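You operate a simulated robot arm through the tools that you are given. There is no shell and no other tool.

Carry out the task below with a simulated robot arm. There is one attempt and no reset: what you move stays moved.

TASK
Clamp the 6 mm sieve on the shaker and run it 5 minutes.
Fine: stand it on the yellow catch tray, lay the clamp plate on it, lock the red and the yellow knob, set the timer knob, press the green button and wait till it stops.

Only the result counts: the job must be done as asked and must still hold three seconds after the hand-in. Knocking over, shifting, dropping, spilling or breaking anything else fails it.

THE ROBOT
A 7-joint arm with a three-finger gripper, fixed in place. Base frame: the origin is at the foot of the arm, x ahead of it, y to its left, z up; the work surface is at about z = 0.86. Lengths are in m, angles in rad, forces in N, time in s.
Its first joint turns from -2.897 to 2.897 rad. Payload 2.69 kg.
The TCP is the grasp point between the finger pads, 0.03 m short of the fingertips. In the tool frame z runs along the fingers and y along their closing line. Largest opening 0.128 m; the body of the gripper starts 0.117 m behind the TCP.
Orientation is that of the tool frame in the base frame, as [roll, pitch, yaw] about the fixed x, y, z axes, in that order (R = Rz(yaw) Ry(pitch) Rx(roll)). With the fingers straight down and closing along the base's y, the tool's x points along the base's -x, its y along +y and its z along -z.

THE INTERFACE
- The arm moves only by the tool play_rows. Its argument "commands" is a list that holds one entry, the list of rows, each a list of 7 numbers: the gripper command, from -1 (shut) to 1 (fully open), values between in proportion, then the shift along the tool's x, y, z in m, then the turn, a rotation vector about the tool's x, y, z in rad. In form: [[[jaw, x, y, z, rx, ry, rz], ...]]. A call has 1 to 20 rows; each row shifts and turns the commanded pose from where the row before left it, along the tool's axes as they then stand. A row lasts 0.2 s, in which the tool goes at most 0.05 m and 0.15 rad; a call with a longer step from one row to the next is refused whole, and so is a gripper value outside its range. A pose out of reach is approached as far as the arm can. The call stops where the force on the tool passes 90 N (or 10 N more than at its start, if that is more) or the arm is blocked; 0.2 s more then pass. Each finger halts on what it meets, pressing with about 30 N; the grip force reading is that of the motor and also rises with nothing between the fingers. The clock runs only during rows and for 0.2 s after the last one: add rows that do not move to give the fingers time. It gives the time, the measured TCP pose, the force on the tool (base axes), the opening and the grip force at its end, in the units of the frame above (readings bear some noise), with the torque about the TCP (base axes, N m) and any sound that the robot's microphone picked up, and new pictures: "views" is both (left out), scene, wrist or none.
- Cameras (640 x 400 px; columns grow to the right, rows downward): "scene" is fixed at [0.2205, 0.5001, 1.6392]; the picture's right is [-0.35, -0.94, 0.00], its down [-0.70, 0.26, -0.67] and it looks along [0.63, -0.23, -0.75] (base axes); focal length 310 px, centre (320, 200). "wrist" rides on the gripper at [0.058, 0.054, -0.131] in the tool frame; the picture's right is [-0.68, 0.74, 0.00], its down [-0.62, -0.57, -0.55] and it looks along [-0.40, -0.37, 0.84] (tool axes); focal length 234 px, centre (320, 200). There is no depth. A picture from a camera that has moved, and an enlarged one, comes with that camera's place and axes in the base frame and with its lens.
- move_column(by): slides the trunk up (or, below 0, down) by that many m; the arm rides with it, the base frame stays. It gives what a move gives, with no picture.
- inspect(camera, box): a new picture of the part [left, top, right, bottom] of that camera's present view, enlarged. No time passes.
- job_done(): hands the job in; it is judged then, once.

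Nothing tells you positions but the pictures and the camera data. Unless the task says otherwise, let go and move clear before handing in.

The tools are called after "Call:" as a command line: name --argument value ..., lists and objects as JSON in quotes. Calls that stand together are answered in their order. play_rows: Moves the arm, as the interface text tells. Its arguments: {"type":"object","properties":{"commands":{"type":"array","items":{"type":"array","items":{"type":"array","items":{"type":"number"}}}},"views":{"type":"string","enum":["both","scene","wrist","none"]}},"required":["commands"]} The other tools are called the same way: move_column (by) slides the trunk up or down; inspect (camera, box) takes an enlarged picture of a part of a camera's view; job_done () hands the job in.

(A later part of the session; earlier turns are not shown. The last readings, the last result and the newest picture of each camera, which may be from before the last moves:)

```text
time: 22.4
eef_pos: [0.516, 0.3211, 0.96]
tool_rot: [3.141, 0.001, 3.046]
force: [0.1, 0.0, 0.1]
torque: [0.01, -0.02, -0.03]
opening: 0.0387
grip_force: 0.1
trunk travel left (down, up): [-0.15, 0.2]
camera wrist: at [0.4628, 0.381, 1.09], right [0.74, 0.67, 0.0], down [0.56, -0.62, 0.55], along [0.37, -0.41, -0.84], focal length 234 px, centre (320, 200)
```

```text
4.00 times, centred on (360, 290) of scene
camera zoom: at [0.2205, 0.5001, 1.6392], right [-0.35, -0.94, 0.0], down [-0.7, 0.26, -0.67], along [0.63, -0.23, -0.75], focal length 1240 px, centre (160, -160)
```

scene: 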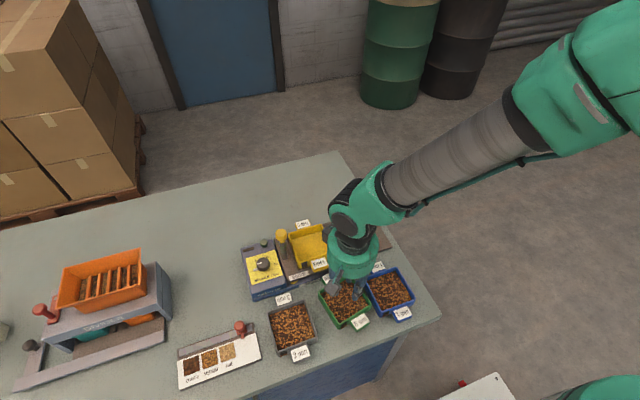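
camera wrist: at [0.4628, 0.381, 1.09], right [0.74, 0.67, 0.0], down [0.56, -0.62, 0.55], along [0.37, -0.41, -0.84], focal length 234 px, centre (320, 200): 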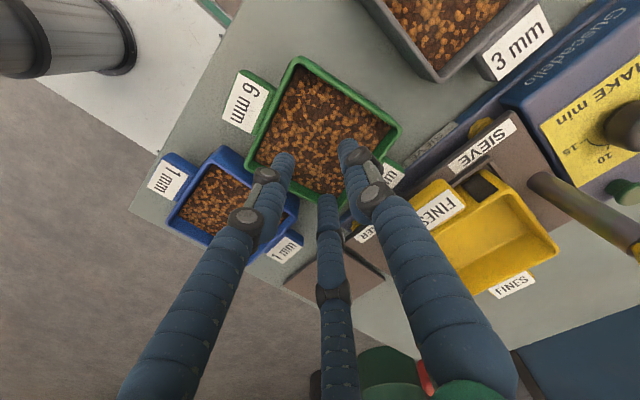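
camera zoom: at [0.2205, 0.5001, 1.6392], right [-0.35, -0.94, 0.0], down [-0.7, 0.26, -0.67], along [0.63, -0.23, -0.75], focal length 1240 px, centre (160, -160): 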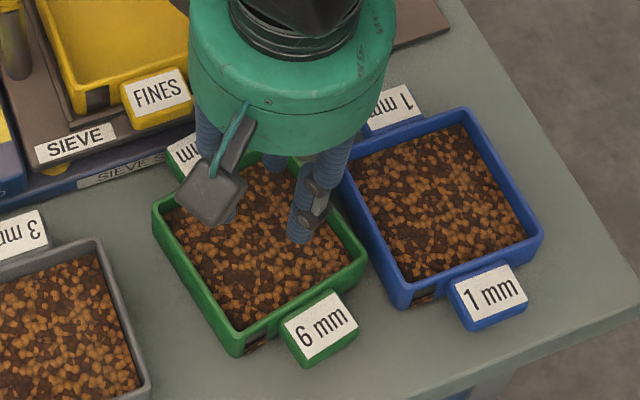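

The digits line up inside the sieve's walls. I make a 2.5 mm correction and lower them in, watching the force.

Call:
play_rows --commands '[[[-0.4, -0.0008, 0.0026, 0, 0, 0, 0], [-0.4, 0, 0, 0.012, 0, 0, 0], [-0.4, 0, 0, 0.012, 0, 0, 0], [-0.4, 0, 0, 0.01, 0, 0, 0], [-0.4, 0, 0, 0.008, 0, 0, 0], [-0.4, 0, 0, 0.006, 0, 0, 0], [-0.4, 0, 0, 0.005, 0, 0, 0], [-0.4, 0, 0, 0, 0, 0, 0]]]'

Call:
inspect --camera "scene" --box '[290, 240, 430, 340]'

```text
time: 24.2
eef_pos: [0.5174, 0.3244, 0.9056]
tool_rot: [-3.141, -0.001, 3.045]
force: [-0.6, 0.1, -0.4]
torque: [0.01, 0.01, -0.01]
opening: 0.0385
grip_force: 0.0
trunk travel left (down, up): [-0.15, 0.2]
camera wrist: at [0.4648, 0.3834, 1.0368], right [0.74, 0.67, 0.0], down [0.56, -0.62, 0.55], along [0.37, -0.41, -0.84], focal length 234 px, centre (320, 200)
```

scene: 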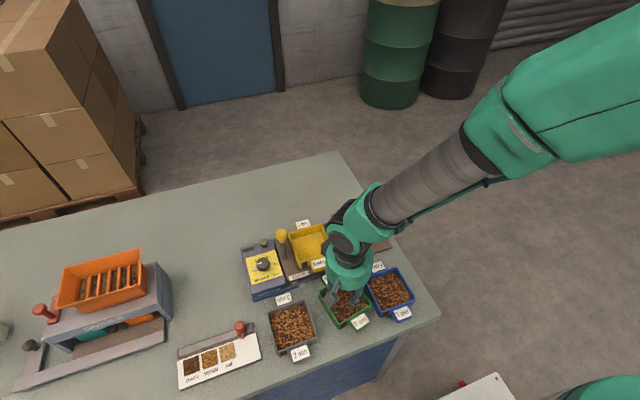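
wrist: 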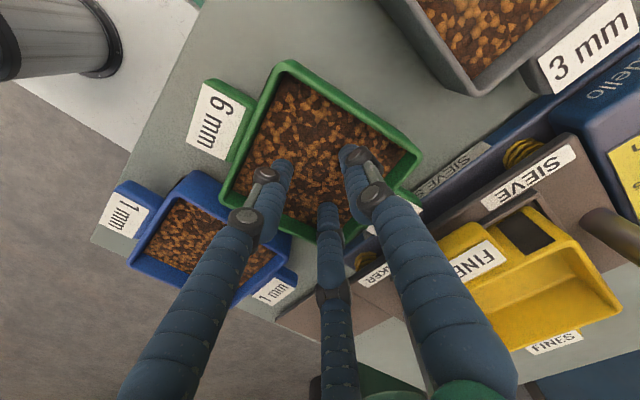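

```text
4.00 times, centred on (360, 290) of scene
camera zoom: at [0.2205, 0.5001, 1.6392], right [-0.35, -0.94, 0.0], down [-0.7, 0.26, -0.67], along [0.63, -0.23, -0.75], focal length 1240 px, centre (160, -160)
```

zoom: 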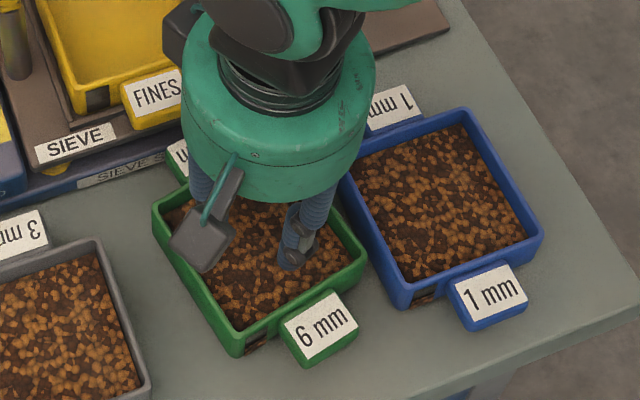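

No resistance from the grains. Now I expand slowly until the digits press on the walls.

Call:
play_rows --commands '[[[-0.25, 0, 0, 0.004, 0, 0, 0], [-0.1, 0, 0, 0, 0, 0, 0], [0.0, 0, 0, 0, 0, 0, 0], [0.08, 0, 0, 0, 0, 0, 0], [0.16, 0, 0, 0, 0, 0, 0], [0.16, 0, 0, 0, 0, 0, 0]]]'

Call:
inspect --camera "scene" --box '[290, 240, 430, 340]'

Call:
inspect --camera "wrist" --box '[180, 40, 480, 240]'

```text
time: 25.6
eef_pos: [0.5172, 0.3248, 0.9018]
tool_rot: [-3.141, -0.001, 3.044]
force: [0.7, 0.7, 0.6]
torque: [-0.01, 0.0, 0.0]
opening: 0.0718
grip_force: 0.0
trunk travel left (down, up): [-0.15, 0.2]
camera wrist: at [0.4643, 0.3838, 1.0332], right [0.74, 0.67, 0.0], down [0.56, -0.62, 0.55], along [0.37, -0.41, -0.84], focal length 234 px, centre (320, 200)
```

scene: 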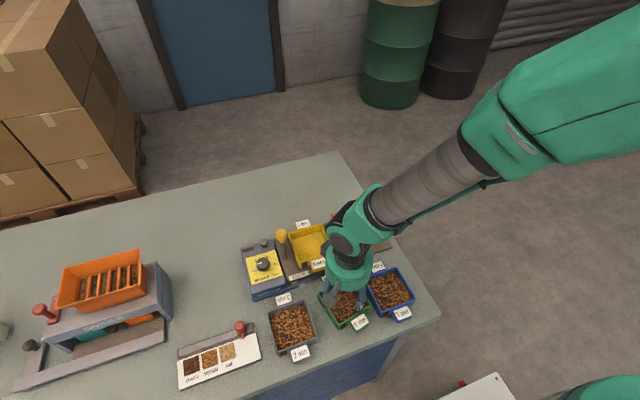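
wrist: 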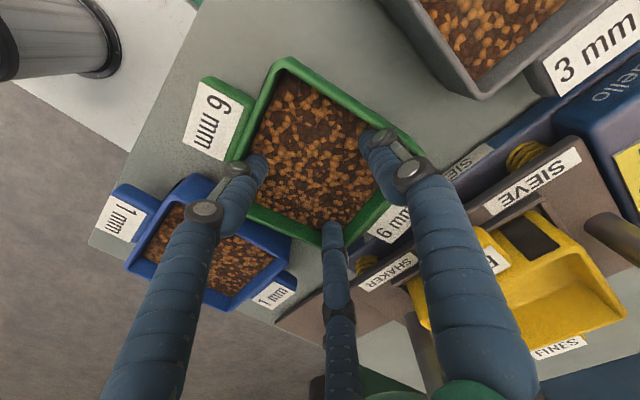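

```text
4.00 times, centred on (360, 290) of scene
camera zoom: at [0.2205, 0.5001, 1.6392], right [-0.35, -0.94, 0.0], down [-0.7, 0.26, -0.67], along [0.63, -0.23, -0.75], focal length 1240 px, centre (160, -160)
```

zoom: 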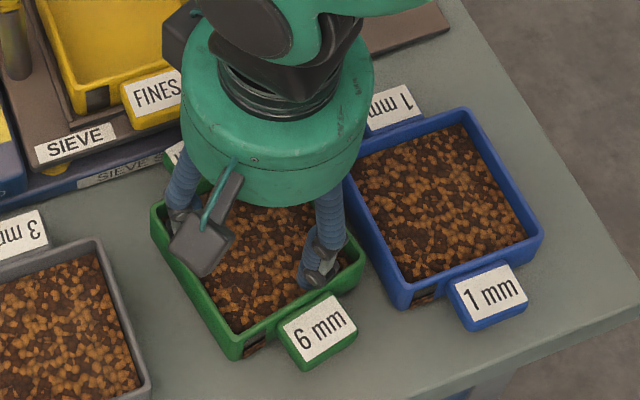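

```text
2.00 times, centred on (330, 140) of wrist
camera zoom: at [0.4643, 0.3838, 1.0332], right [0.74, 0.67, 0.0], down [0.56, -0.62, 0.55], along [0.37, -0.41, -0.84], focal length 468 px, centre (300, 320)
```

zoom: 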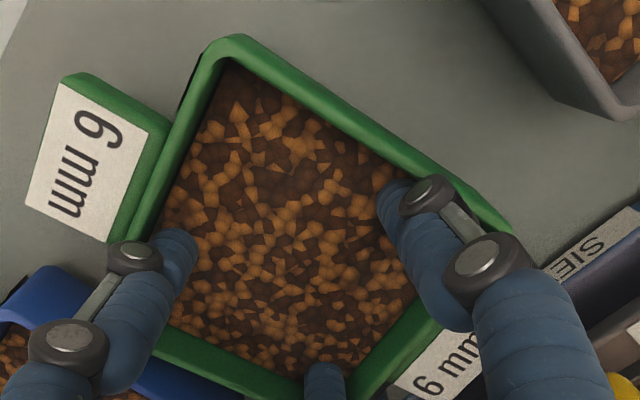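

Nearly at the walls (opening 0.072). I command wider to press outward.

Call:
play_rows --commands '[[[0.22, 0, 0, 0, 0, 0, 0], [0.3, 0, 0, 0, 0, 0, 0], [0.5, 0, 0, 0, 0, 0, 0], [1, 0, 0, 0, 0, 0, 0], [1, 0, 0, 0, 0, 0, 0], [1, 0, 0, 0, 0, 0, 0]]]'

Call:
inspect --camera "scene" --box '[290, 240, 430, 340]'

Call:
inspect --camera "wrist" --box '[180, 40, 480, 240]'

```text
time: 27.0
eef_pos: [0.5175, 0.3247, 0.9024]
tool_rot: [3.14, -0.003, 3.046]
force: [0.0, 0.4, -0.5]
torque: [0.02, -0.04, -0.03]
opening: 0.1309
grip_force: 0.0
trunk travel left (down, up): [-0.15, 0.2]
camera wrist: at [0.4643, 0.3838, 1.0332], right [0.74, 0.67, 0.0], down [0.56, -0.62, 0.55], along [0.37, -0.41, -0.84], focal length 234 px, centre (320, 200)
```

scene: 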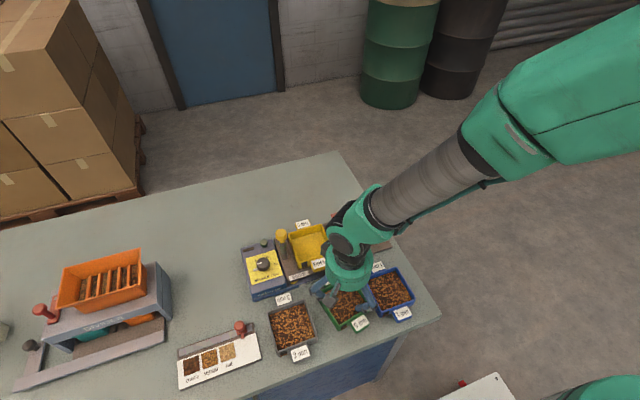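
wrist: 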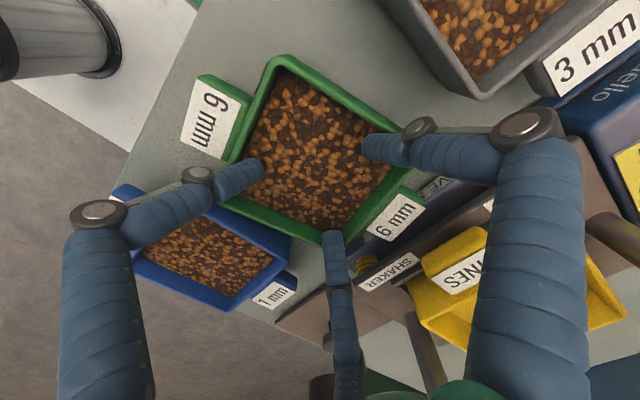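

```text
4.00 times, centred on (360, 290) of scene
camera zoom: at [0.2205, 0.5001, 1.6392], right [-0.35, -0.94, 0.0], down [-0.7, 0.26, -0.67], along [0.63, -0.23, -0.75], focal length 1240 px, centre (160, -160)
```

zoom: 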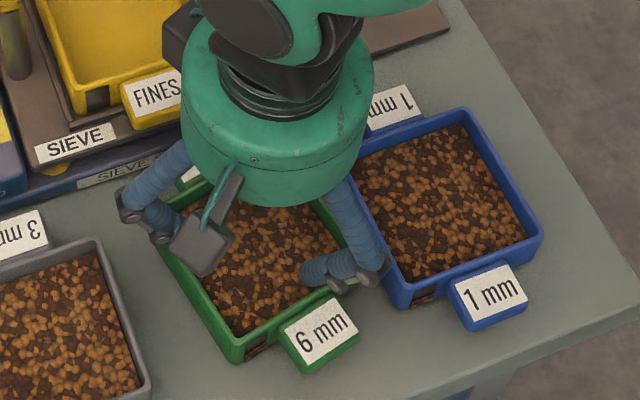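

```text
2.00 times, centred on (330, 140) of wrist
camera zoom: at [0.4643, 0.3838, 1.0332], right [0.74, 0.67, 0.0], down [0.56, -0.62, 0.55], along [0.37, -0.41, -0.84], focal length 468 px, centre (300, 320)
```

zoom: 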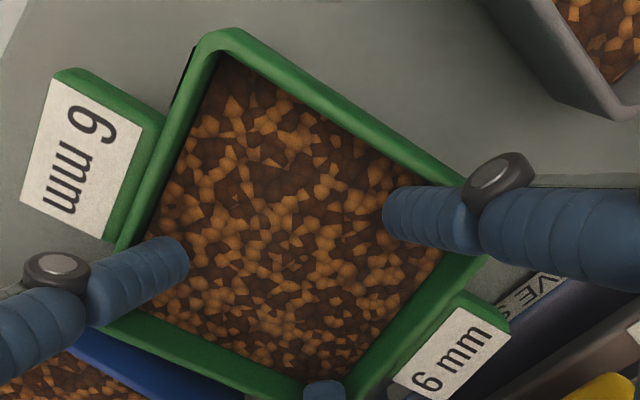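

The digits have a weak inward-curling joint: the base opened fully while the tips simply curled, so an outward grip won't hold. I'll bring them back in, rise, and instead pinch the sieve's near-left corner (one digit inside, two outside), which loads the digits in their stiff direction.

Call:
play_rows --commands '[[[0.6, 0, 0, 0, 0, 0, 0], [0.3, 0, 0, 0, 0, 0, 0], [0.0, 0, 0, 0, 0, 0, 0], [-0.3, 0, 0, 0, 0, 0, 0], [-0.4, 0, 0, 0, 0, 0, 0], [-0.4, 0, 0, 0, 0, 0, 0], [-0.4, 0, 0, 0, 0, 0, 0]]]'

Call:
inspect --camera "wrist" --box '[180, 40, 480, 240]'

```text
time: 28.6
eef_pos: [0.5174, 0.3253, 0.9002]
tool_rot: [3.141, -0.001, 3.045]
force: [-0.2, -0.5, 0.3]
torque: [0.02, 0.0, 0.02]
opening: 0.0383
grip_force: 0.1
trunk travel left (down, up): [-0.15, 0.2]
camera wrist: at [0.4643, 0.3838, 1.0331], right [0.74, 0.67, 0.0], down [0.56, -0.62, 0.55], along [0.37, -0.41, -0.84], focal length 234 px, centre (320, 200)
```

scene: 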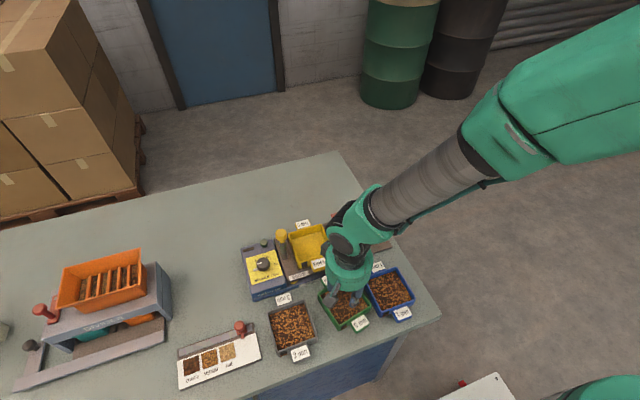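
wrist: 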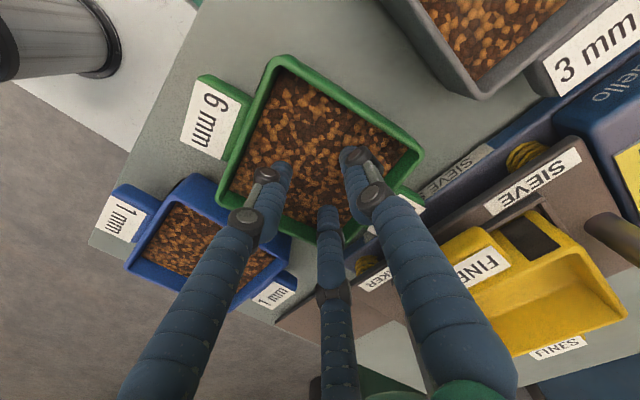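

```text
2.00 times, centred on (330, 140) of wrist
camera zoom: at [0.4643, 0.3838, 1.0331], right [0.74, 0.67, 0.0], down [0.56, -0.62, 0.55], along [0.37, -0.41, -0.84], focal length 468 px, centre (300, 320)
```

zoom: 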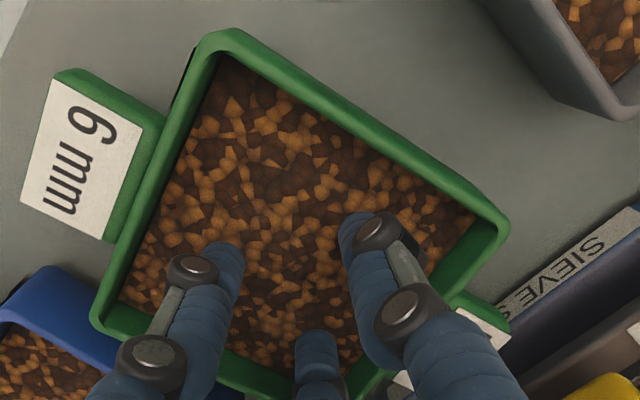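

The sieve is at about (0.508, 0.3295), yaw 10°, and the hand is already oriented right for the near-left corner pinch. I rise, shift over that corner and check alignment.

Call:
play_rows --commands '[[[-0.4, 0, 0, -0.03, 0, 0, 0], [-0.5, 0, 0, -0.04, 0, 0, 0], [-0.5, 0.03, 0.0165, 0, 0, 0, 0], [-0.5, 0.0314, 0.017, 0, 0, 0, 0], [-0.5, 0, 0, 0, 0, 0, 0], [-0.5, 0, 0, 0, 0, 0, 0]]]'

Call:
inspect --camera "wrist" --box '[220, 80, 460, 240]'

Call:
inspect --camera "scene" --box '[290, 250, 400, 340]'

```text
time: 30.0
eef_pos: [0.461, 0.3649, 0.9724]
tool_rot: [3.14, 0.0, 3.048]
force: [0.6, -0.2, -0.2]
torque: [-0.01, -0.04, 0.01]
opening: 0.032
grip_force: 0.0
trunk travel left (down, up): [-0.15, 0.2]
camera wrist: at [0.4074, 0.4243, 1.104], right [0.74, 0.67, 0.0], down [0.56, -0.62, 0.55], along [0.37, -0.41, -0.84], focal length 234 px, centre (320, 200)
```

scene: 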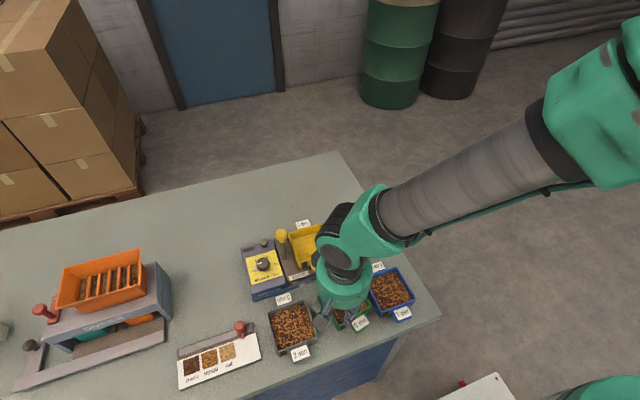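
wrist: 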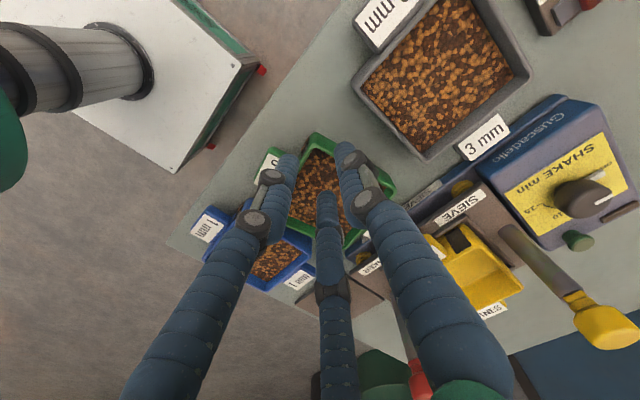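

```text
2.50 times, centred on (340, 160) of wrist
camera zoom: at [0.4074, 0.4243, 1.104], right [0.74, 0.67, 0.0], down [0.56, -0.62, 0.55], along [0.37, -0.41, -0.84], focal length 585 px, centre (270, 300)
```

zoom: 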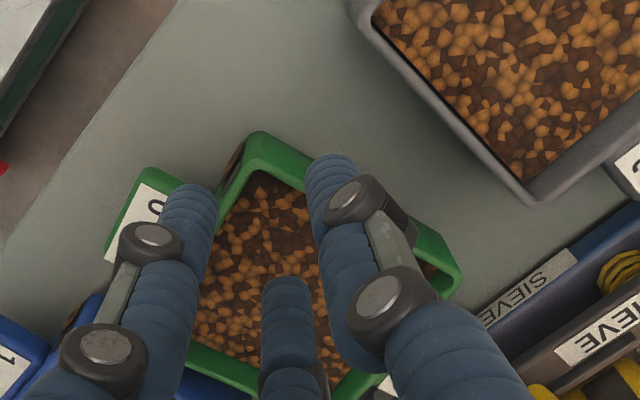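

```text
4.44 times, centred on (345, 295) of scene
camera zoom: at [0.2205, 0.5001, 1.6392], right [-0.35, -0.94, 0.0], down [-0.7, 0.26, -0.67], along [0.63, -0.23, -0.75], focal length 1378 px, centre (209, -222)
```

zoom: 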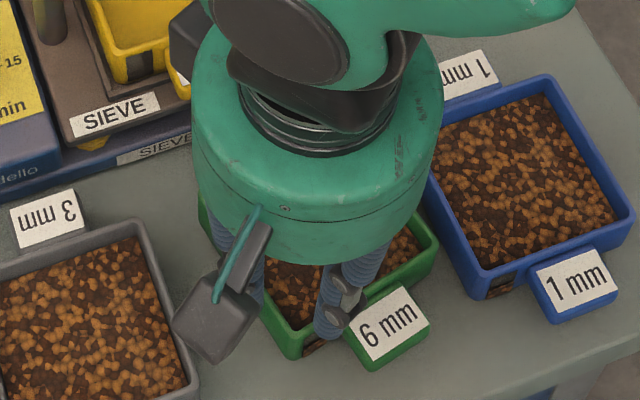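

The corner measures at about (0.452, 0.368), matching the hand position within a millimetre or two. I lower around the corner.

Call:
play_rows --commands '[[[-0.5, 0.0009, -0.0013, 0, 0, 0, 0], [-0.5, 0, 0, 0.02, 0, 0, 0], [-0.5, 0, 0, 0.015, 0, 0, 0], [-0.5, 0, 0, 0.01, 0, 0, 0], [-0.5, 0, 0, 0.01, 0, 0, 0], [-0.5, 0, 0, 0.008, 0, 0, 0], [-0.5, 0, 0, 0.007, 0, 0, 0], [-0.5, 0, 0, 0, 0, 0, 0]]]'

Call:
inspect --camera "wrist" --box '[220, 80, 460, 240]'

Call:
inspect --camera "scene" --box '[290, 250, 400, 340]'

```text
time: 31.8
eef_pos: [0.4602, 0.3628, 0.902]
tool_rot: [3.141, 0.001, 3.047]
force: [0.3, -0.2, -0.1]
torque: [-0.02, 0.01, 0.0]
opening: 0.032
grip_force: 0.1
trunk travel left (down, up): [-0.15, 0.2]
camera wrist: at [0.406, 0.4213, 1.0329], right [0.74, 0.67, 0.0], down [0.56, -0.62, 0.55], along [0.37, -0.41, -0.84], focal length 234 px, centre (320, 200)
```

scene: 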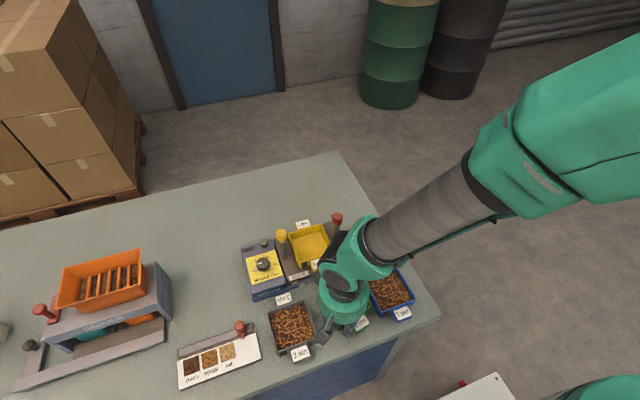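
wrist: 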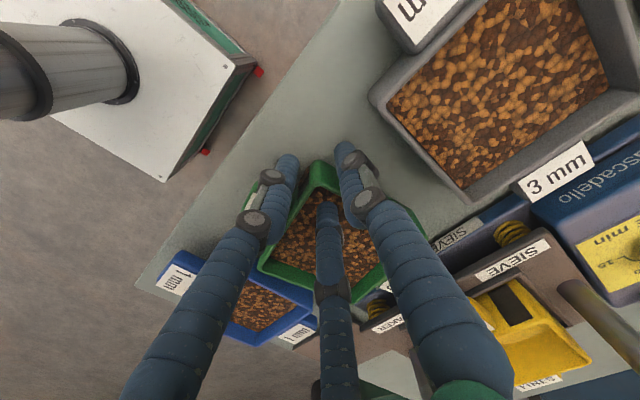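

```text
2.50 times, centred on (340, 160) of wrist
camera zoom: at [0.406, 0.4213, 1.0329], right [0.74, 0.67, 0.0], down [0.56, -0.62, 0.55], along [0.37, -0.41, -0.84], focal length 585 px, centre (270, 300)
```

zoom: 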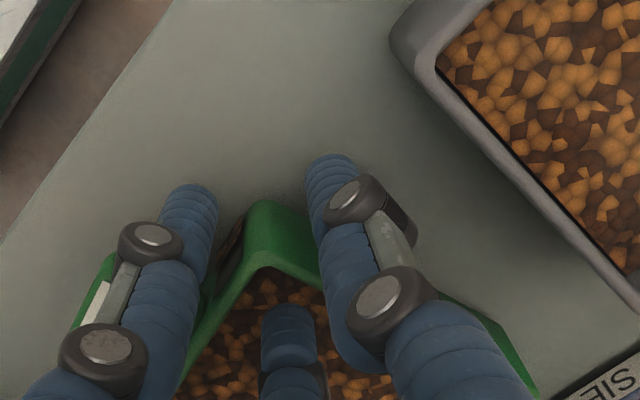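

```text
4.44 times, centred on (345, 295) of scene
camera zoom: at [0.2205, 0.5001, 1.6392], right [-0.35, -0.94, 0.0], down [-0.7, 0.26, -0.67], along [0.63, -0.23, -0.75], focal length 1378 px, centre (209, -222)
```

zoom: 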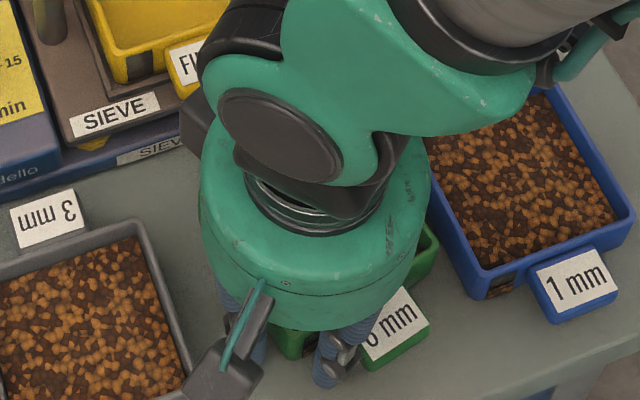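

The corner is bracketed: one digit inside, two outside. I go 5 mm lower and close gently.

Call:
play_rows --commands '[[[-0.5, 0, 0, 0.005, 0, 0, 0], [-0.6, 0, 0, 0, 0, 0, 0], [-0.7, 0, 0, 0, 0, 0, 0], [-0.8, 0, 0, 0, 0, 0, 0], [-1, 0, 0, 0, 0, 0, 0], [-1, 0, 0, 0, 0, 0, 0], [-1, 0, 0, 0, 0, 0, 0]]]'

Call:
inspect --camera "wrist" --box '[200, 60, 500, 260]'

```text
time: 33.4
eef_pos: [0.4602, 0.3632, 0.8999]
tool_rot: [3.137, 0.005, 3.047]
force: [9.5, 5.9, 72.9]
torque: [-0.4, -0.97, 0.33]
opening: 0.0214
grip_force: 30.2
trunk travel left (down, up): [-0.15, 0.2]
camera wrist: at [0.406, 0.4219, 1.031], right [0.74, 0.67, 0.01], down [0.56, -0.62, 0.55], along [0.37, -0.4, -0.84], focal length 234 px, centre (320, 200)
```

scene: 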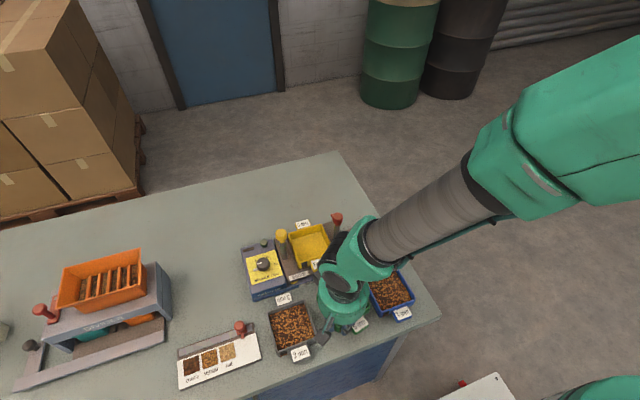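
wrist: 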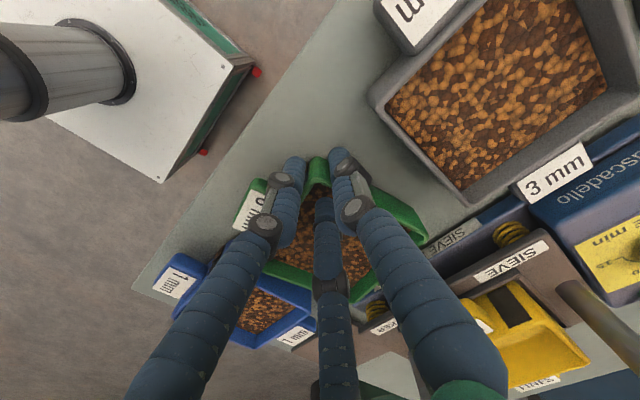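

```text
2.00 times, centred on (350, 160) of wrist
camera zoom: at [0.406, 0.4219, 1.031], right [0.74, 0.67, 0.01], down [0.56, -0.62, 0.55], along [0.37, -0.4, -0.84], focal length 468 px, centre (260, 280)
```

zoom: 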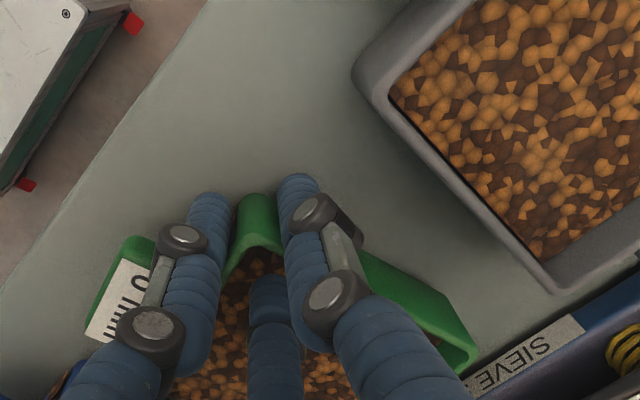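

The grip closed on the corner at 0.021 m, but the inner digit is pressing on the sieve floor (73 N up). I raise slightly to relieve that and check.

Call:
play_rows --commands '[[[-1, 0, 0, -0.003, 0, 0, 0], [-1, 0, 0, -0.002, 0, 0, 0], [-1, 0, 0, -0.002, 0, 0, 0], [-1, 0, 0, 0, 0, 0, 0]]]'

Call:
inspect --camera "scene" --box '[280, 240, 420, 350]'

```text
time: 34.4
eef_pos: [0.4569, 0.3616, 0.9021]
tool_rot: [-3.138, -0.001, 3.046]
force: [0.3, 0.0, -1.0]
torque: [-0.01, 0.04, 0.01]
opening: 0.007
grip_force: 30.1
trunk travel left (down, up): [-0.15, 0.2]
camera wrist: at [0.4048, 0.4206, 1.0327], right [0.74, 0.67, -0.01], down [0.56, -0.62, 0.55], along [0.36, -0.41, -0.84], focal length 234 px, centre (320, 200)
```

scene: 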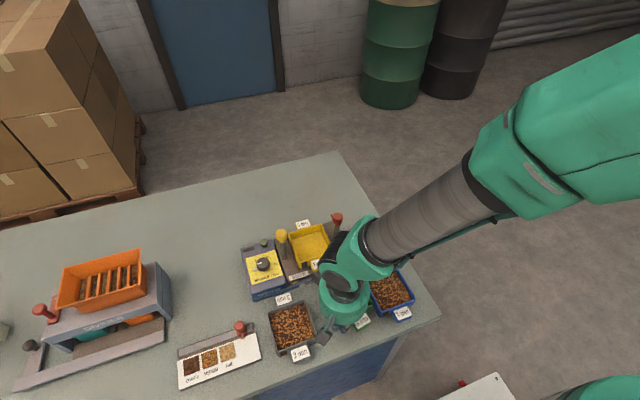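
wrist: 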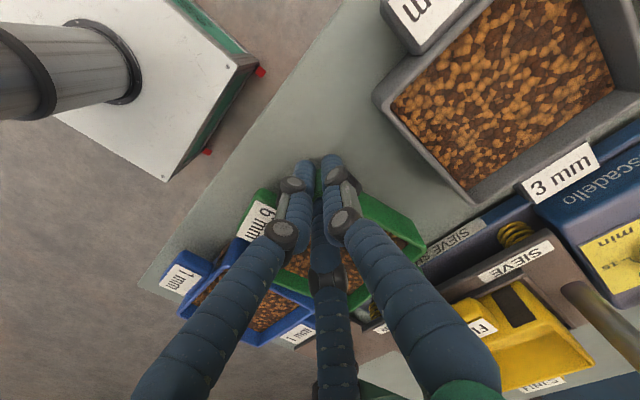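

```text
3.64 times, centred on (350, 295) of scene
camera zoom: at [0.2205, 0.5001, 1.6392], right [-0.35, -0.94, 0.0], down [-0.7, 0.26, -0.67], along [0.63, -0.23, -0.75], focal length 1128 px, centre (211, -146)
```

zoom: 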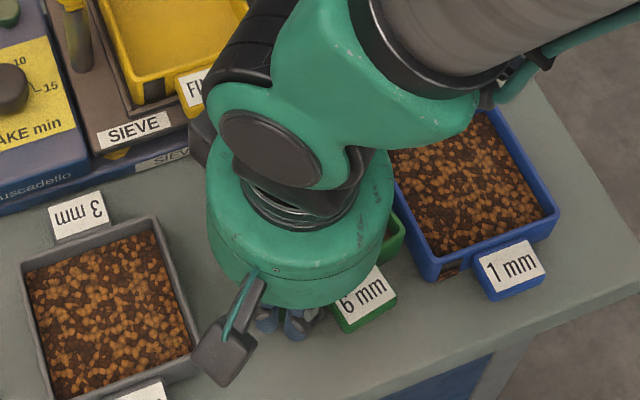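

Opening 0.007 matches what I computed for a true corner pinch. Let me view it closely before lifting.

Call:
inspect --camera "wrist" --box '[220, 120, 440, 270]'

```text
2.67 times, centred on (330, 195) of wrist
camera zoom: at [0.4048, 0.4206, 1.0327], right [0.74, 0.67, -0.01], down [0.56, -0.62, 0.55], along [0.36, -0.41, -0.84], focal length 624 px, centre (293, 213)
```

zoom: 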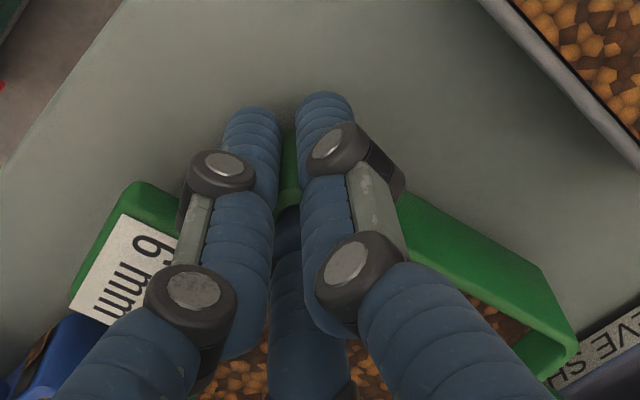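

It looks properly pinched. I lift 10 mm and read the load and tilt.

Call:
play_rows --commands '[[[-1, 0, 0, -0.003, 0, 0, 0], [-1, 0, 0, -0.003, 0, 0, 0], [-1, 0, 0, -0.004, 0, 0, 0], [-1, 0, 0, 0, 0, 0, 0], [-1, 0, 0, 0, 0, 0, 0]]]'

Call:
inspect --camera "scene" --box '[280, 240, 420, 350]'

Call:
inspect --camera "wrist" --box '[180, 100, 500, 300]'

```text
time: 35.6
eef_pos: [0.4589, 0.3631, 0.9127]
tool_rot: [-3.141, 0.0, 3.045]
force: [-4.2, 0.6, -1.2]
torque: [0.11, 0.23, -0.11]
opening: 0.0068
grip_force: 30.3
trunk travel left (down, up): [-0.15, 0.2]
camera wrist: at [0.4053, 0.4221, 1.0445], right [0.74, 0.67, 0.0], down [0.56, -0.62, 0.55], along [0.37, -0.41, -0.84], focal length 234 px, centre (320, 200)
```

scene: 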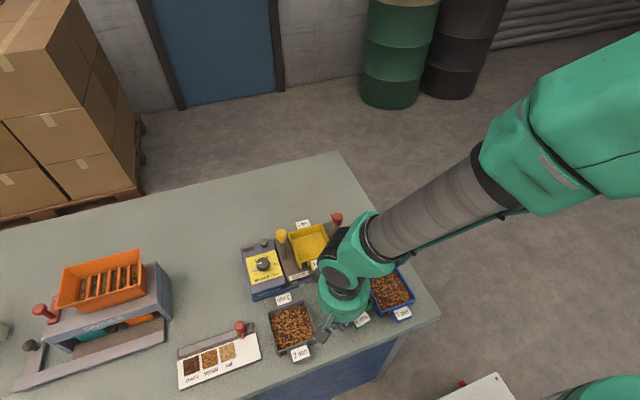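
wrist: 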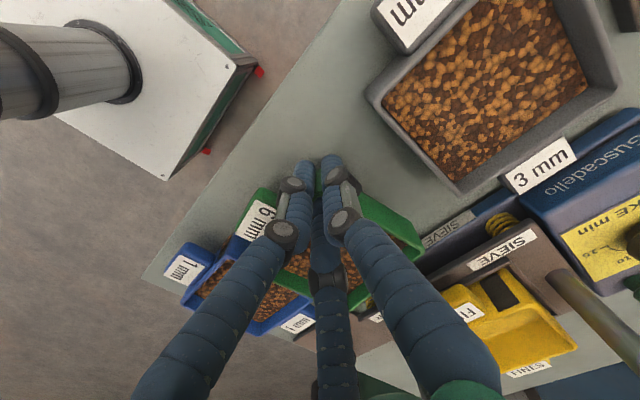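

```text
3.64 times, centred on (350, 295) of scene
camera zoom: at [0.2205, 0.5001, 1.6392], right [-0.35, -0.94, 0.0], down [-0.7, 0.26, -0.67], along [0.63, -0.23, -0.75], focal length 1128 px, centre (211, -146)
```

zoom: 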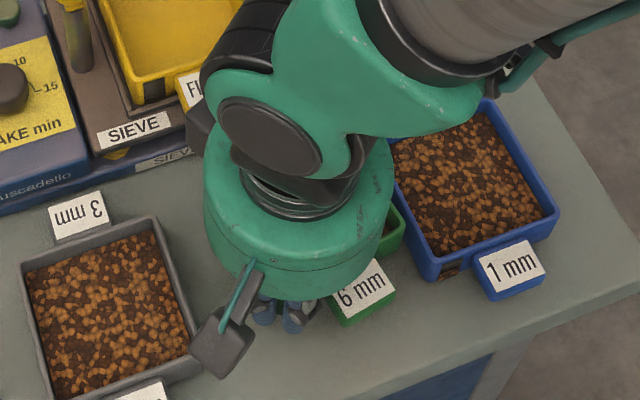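

```text
2.00 times, centred on (340, 200) of wrist
camera zoom: at [0.4053, 0.4221, 1.0445], right [0.74, 0.67, 0.0], down [0.56, -0.62, 0.55], along [0.37, -0.41, -0.84], focal length 468 px, centre (280, 200)
```

zoom: 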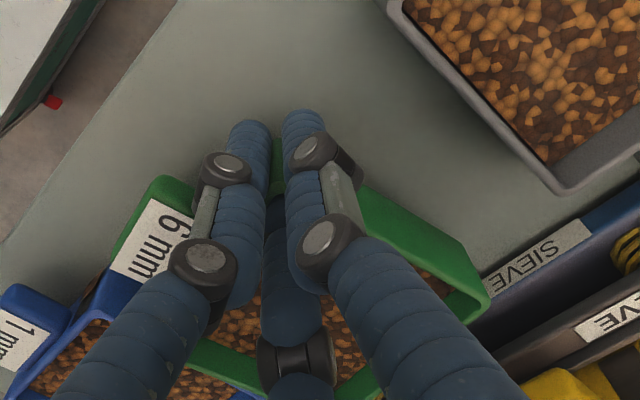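

The load is small (≈1–4 N) — the sieve is light or its far corner still rests. I lift a little more and check the tilt again.

Call:
play_rows --commands '[[[-1, 0, 0, -0.004, 0, 0, 0], [-1, 0, 0, -0.004, 0, 0, 0], [-1, 0, 0, 0, 0, 0, 0], [-1, 0, 0, 0, 0, 0, 0]]]'

Call:
inspect --camera "scene" --box '[300, 250, 420, 340]'

Call:
inspect --camera "wrist" --box '[180, 100, 500, 300]'

```text
time: 36.6
eef_pos: [0.4594, 0.3643, 0.9226]
tool_rot: [-3.14, 0.0, 3.047]
force: [-3.5, 0.7, 0.3]
torque: [0.01, -0.01, -0.13]
opening: 0.007
grip_force: 30.7
trunk travel left (down, up): [-0.15, 0.2]
camera wrist: at [0.4055, 0.4222, 1.0533], right [0.74, 0.67, 0.0], down [0.56, -0.62, 0.55], along [0.37, -0.41, -0.84], focal length 234 px, centre (320, 200)
```

scene: 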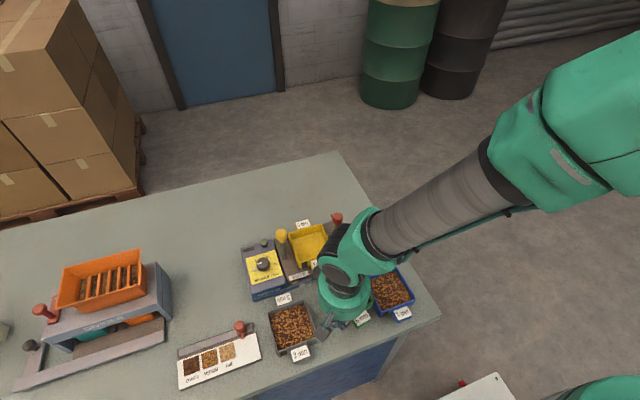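
wrist: 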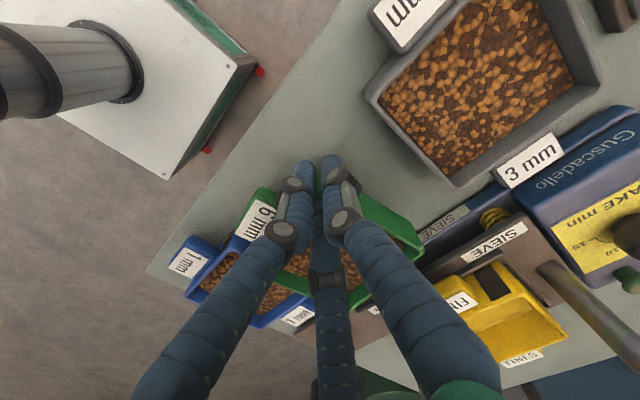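

```text
4.44 times, centred on (360, 295) of scene
camera zoom: at [0.2205, 0.5001, 1.6392], right [-0.35, -0.94, 0.0], down [-0.7, 0.26, -0.67], along [0.63, -0.23, -0.75], focal length 1378 px, centre (142, -222)
```

zoom: 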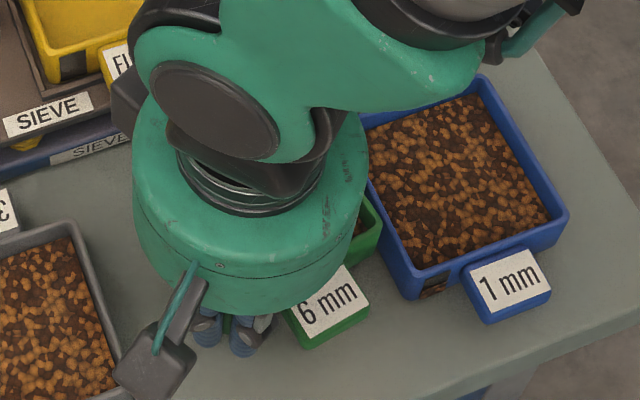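

```text
2.00 times, centred on (340, 200) of wrist
camera zoom: at [0.4055, 0.4222, 1.0533], right [0.74, 0.67, 0.0], down [0.56, -0.62, 0.55], along [0.37, -0.41, -0.84], focal length 468 px, centre (280, 200)
```

zoom: 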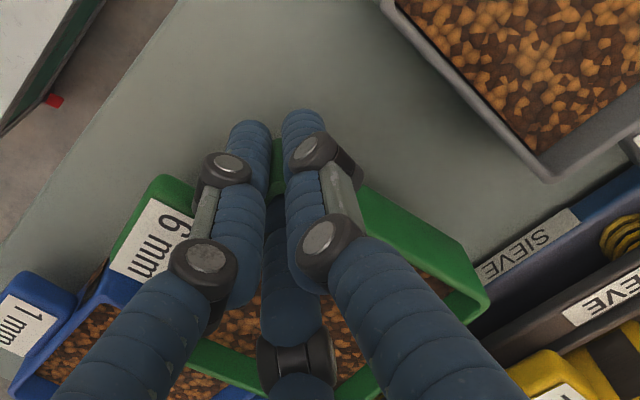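

The sieve moves rigidly with the hand and stays level, but there's a steady −3.5 N in x, so something may be brushing it. I'll ease it a few millimetres toward −x/+y and re-read the force.

Call:
play_rows --commands '[[[-1, 0.0035, 0.004, -0.001, 0, 0, 0], [-1, 0, 0, -0.002, 0, 0, 0], [-1, 0, 0, 0, 0, 0, 0], [-1, 0, 0, 0, 0, 0, 0]]]'

Call:
inspect --camera "wrist" --box '[120, 150, 440, 350]'

```text
time: 37.6
eef_pos: [0.456, 0.3662, 0.9255]
tool_rot: [3.141, 0.0, 3.047]
force: [0.8, -0.3, -0.7]
torque: [0.05, 0.09, 0.0]
opening: 0.0067
grip_force: 30.5
trunk travel left (down, up): [-0.15, 0.2]
camera wrist: at [0.4032, 0.4261, 1.056], right [0.74, 0.67, 0.0], down [0.56, -0.62, 0.55], along [0.37, -0.41, -0.84], focal length 234 px, centre (320, 200)
```

scene: 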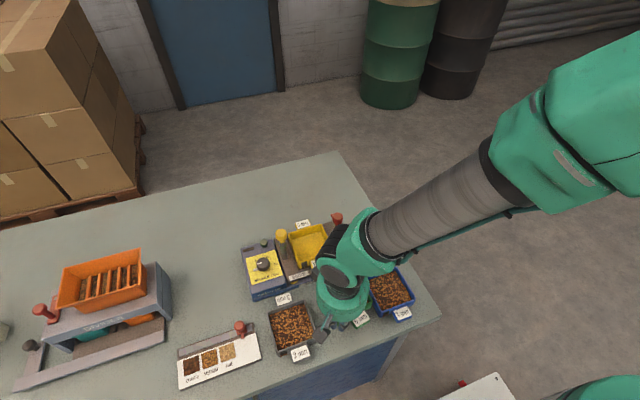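
wrist: 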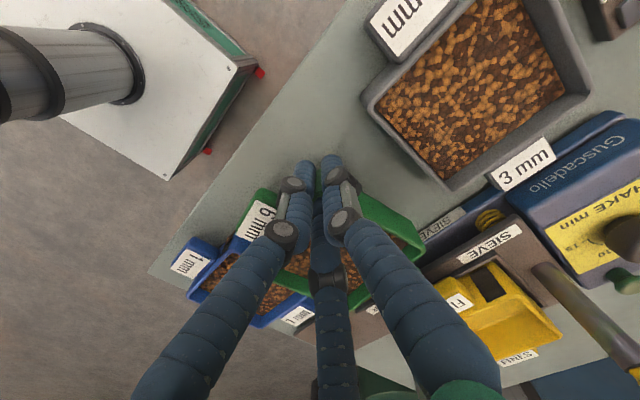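

```text
2.00 times, centred on (280, 250) of wrist
camera zoom: at [0.4032, 0.4261, 1.056], right [0.74, 0.67, 0.0], down [0.56, -0.62, 0.55], along [0.37, -0.41, -0.84], focal length 468 px, centre (400, 100)
```

zoom: 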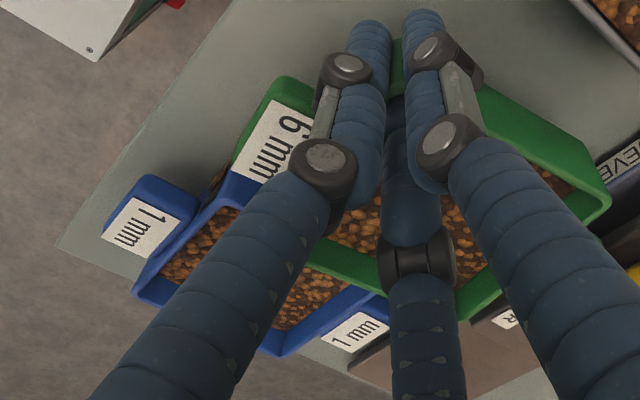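

The sieve hangs free now (weight only ~2 N) and level. I lift well above the posts, rotate it to square with the tray, and carry it above the tray.

Call:
play_rows --commands '[[[-1, 0, 0, -0.02, 0, 0, 0], [-1, 0, 0, -0.035, 0, 0, 0], [-1, 0, 0, -0.04, 0, 0, 0], [-1, 0, 0, -0.04, 0, 0, 0], [-1, 0, 0, -0.03, 0, 0, 0], [-1, 0, 0, 0, 0, 0, 0.05], [-1, 0, 0, 0, 0, 0, 0.07], [-1, 0, 0, 0, 0, 0, 0.05], [-1, 0, 0, 0, 0, 0, 0], [-1, 0, 0, 0, 0, 0, 0]]]'

Call:
inspect --camera "wrist" --box '[180, 100, 500, 300]'

Call:
inspect --camera "scene" --box '[280, 200, 440, 340]'

```text
time: 39.8
eef_pos: [0.456, 0.3677, 1.0885]
tool_rot: [-3.14, -0.001, 2.876]
force: [0.9, 0.0, -1.2]
torque: [0.06, 0.07, -0.01]
opening: 0.0065
grip_force: 29.7
trunk travel left (down, up): [-0.15, 0.2]
camera wrist: at [0.4132, 0.4344, 1.2208], right [0.85, 0.53, 0.0], down [0.45, -0.71, 0.55], along [0.29, -0.46, -0.84], focal length 234 px, centre (320, 200)
```

scene: 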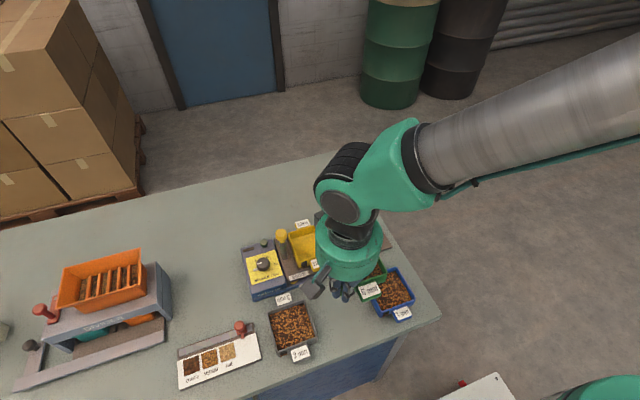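
wrist: 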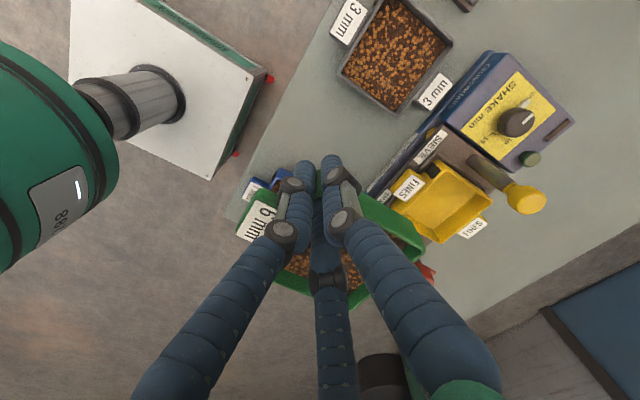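

```text
2.00 times, centred on (340, 200) of wrist
camera zoom: at [0.4132, 0.4344, 1.2208], right [0.85, 0.53, 0.0], down [0.45, -0.71, 0.55], along [0.29, -0.46, -0.84], focal length 468 px, centre (280, 200)
```

zoom: 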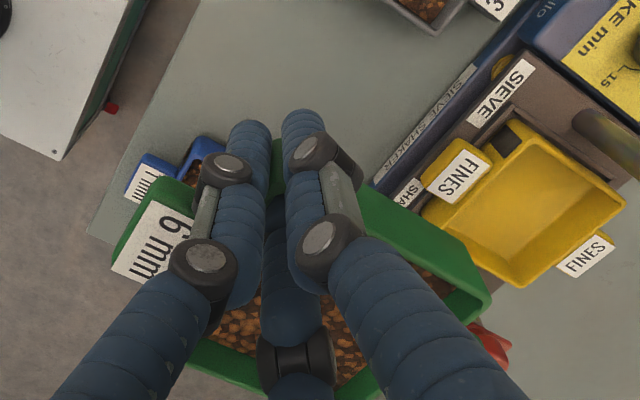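

```text
2.86 times, centred on (360, 270) of scene
camera zoom: at [0.2205, 0.5001, 1.6392], right [-0.35, -0.94, 0.0], down [-0.7, 0.26, -0.67], along [0.63, -0.23, -0.75], focal length 886 px, centre (206, 0)
```

zoom: 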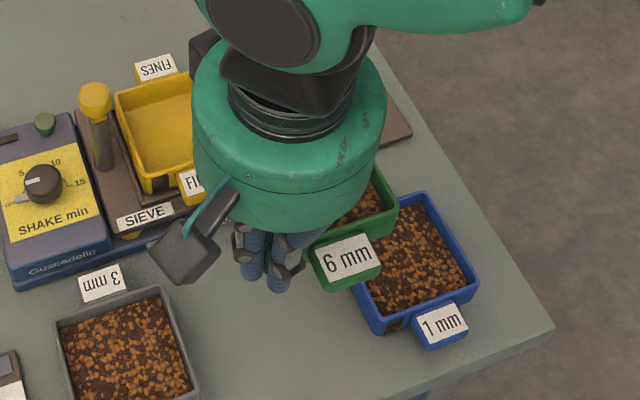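

The sieve is held square and level. I carry it over the tray at this height.

Call:
play_rows --commands '[[[-1, -0.02, 0.0104, 0, 0, 0, 0], [-1, -0.0386, 0.02035, 0, 0, 0, 0], [-1, -0.0386, 0.02035, 0, 0, 0, 0], [-1, -0.0371, 0.0199, 0, 0, 0, 0], [-1, -0.02, 0.0104, 0, 0, 0, 0], [-1, 0, 0, 0, 0, 0, 0], [-1, 0, 0, 0, 0, 0, 0]]]'

Call:
inspect --camera "wrist" --box '[180, 100, 500, 300]'

Call:
inspect --camera "scene" --box '[230, 170, 370, 290]'

```text
time: 41.4
eef_pos: [0.6253, 0.4051, 1.0891]
tool_rot: [3.141, -0.001, 2.874]
force: [0.1, 0.2, -1.2]
torque: [0.06, 0.07, 0.0]
opening: 0.0066
grip_force: 29.9
trunk travel left (down, up): [-0.15, 0.2]
camera wrist: at [0.583, 0.4729, 1.2213], right [0.85, 0.53, 0.0], down [0.45, -0.71, 0.55], along [0.29, -0.46, -0.84], focal length 234 px, centre (320, 200)
```

scene: 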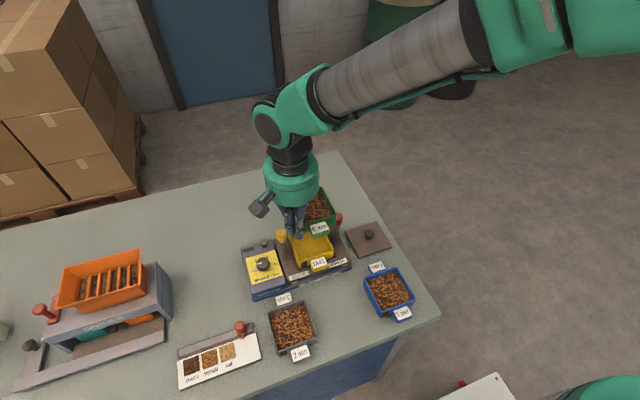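
wrist: 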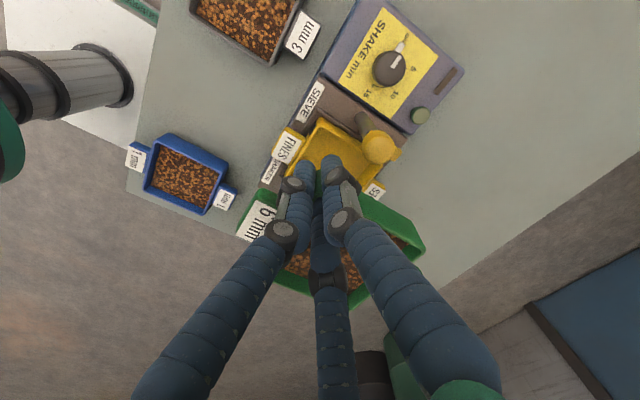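

```text
2.00 times, centred on (340, 200) of wrist
camera zoom: at [0.583, 0.4729, 1.2213], right [0.85, 0.53, 0.0], down [0.45, -0.71, 0.55], along [0.29, -0.46, -0.84], focal length 468 px, centre (280, 200)
```

zoom: 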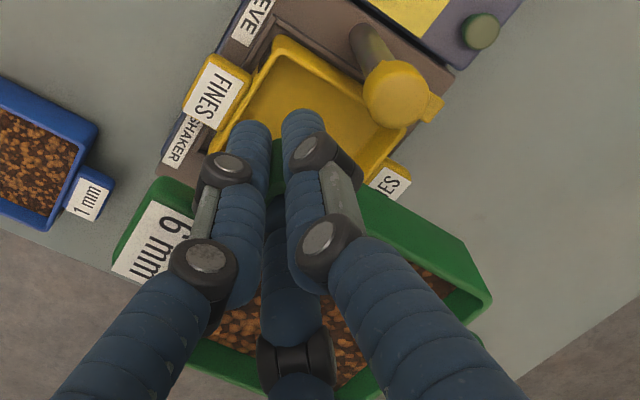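

```text
3.33 times, centred on (300, 230) of scene
camera zoom: at [0.2205, 0.5001, 1.6392], right [-0.35, -0.94, 0.0], down [-0.7, 0.26, -0.67], along [0.63, -0.23, -0.75], focal length 1034 px, centre (387, 100)
```

zoom: 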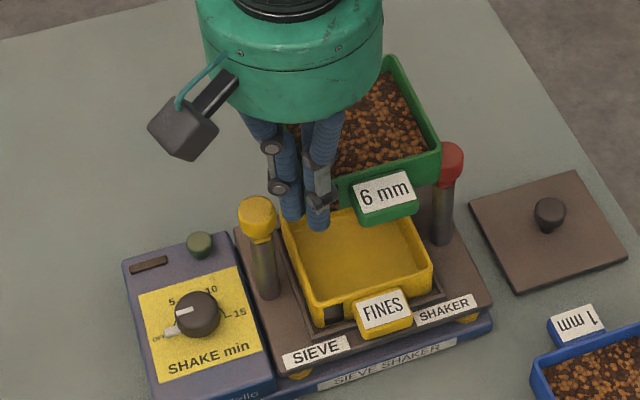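

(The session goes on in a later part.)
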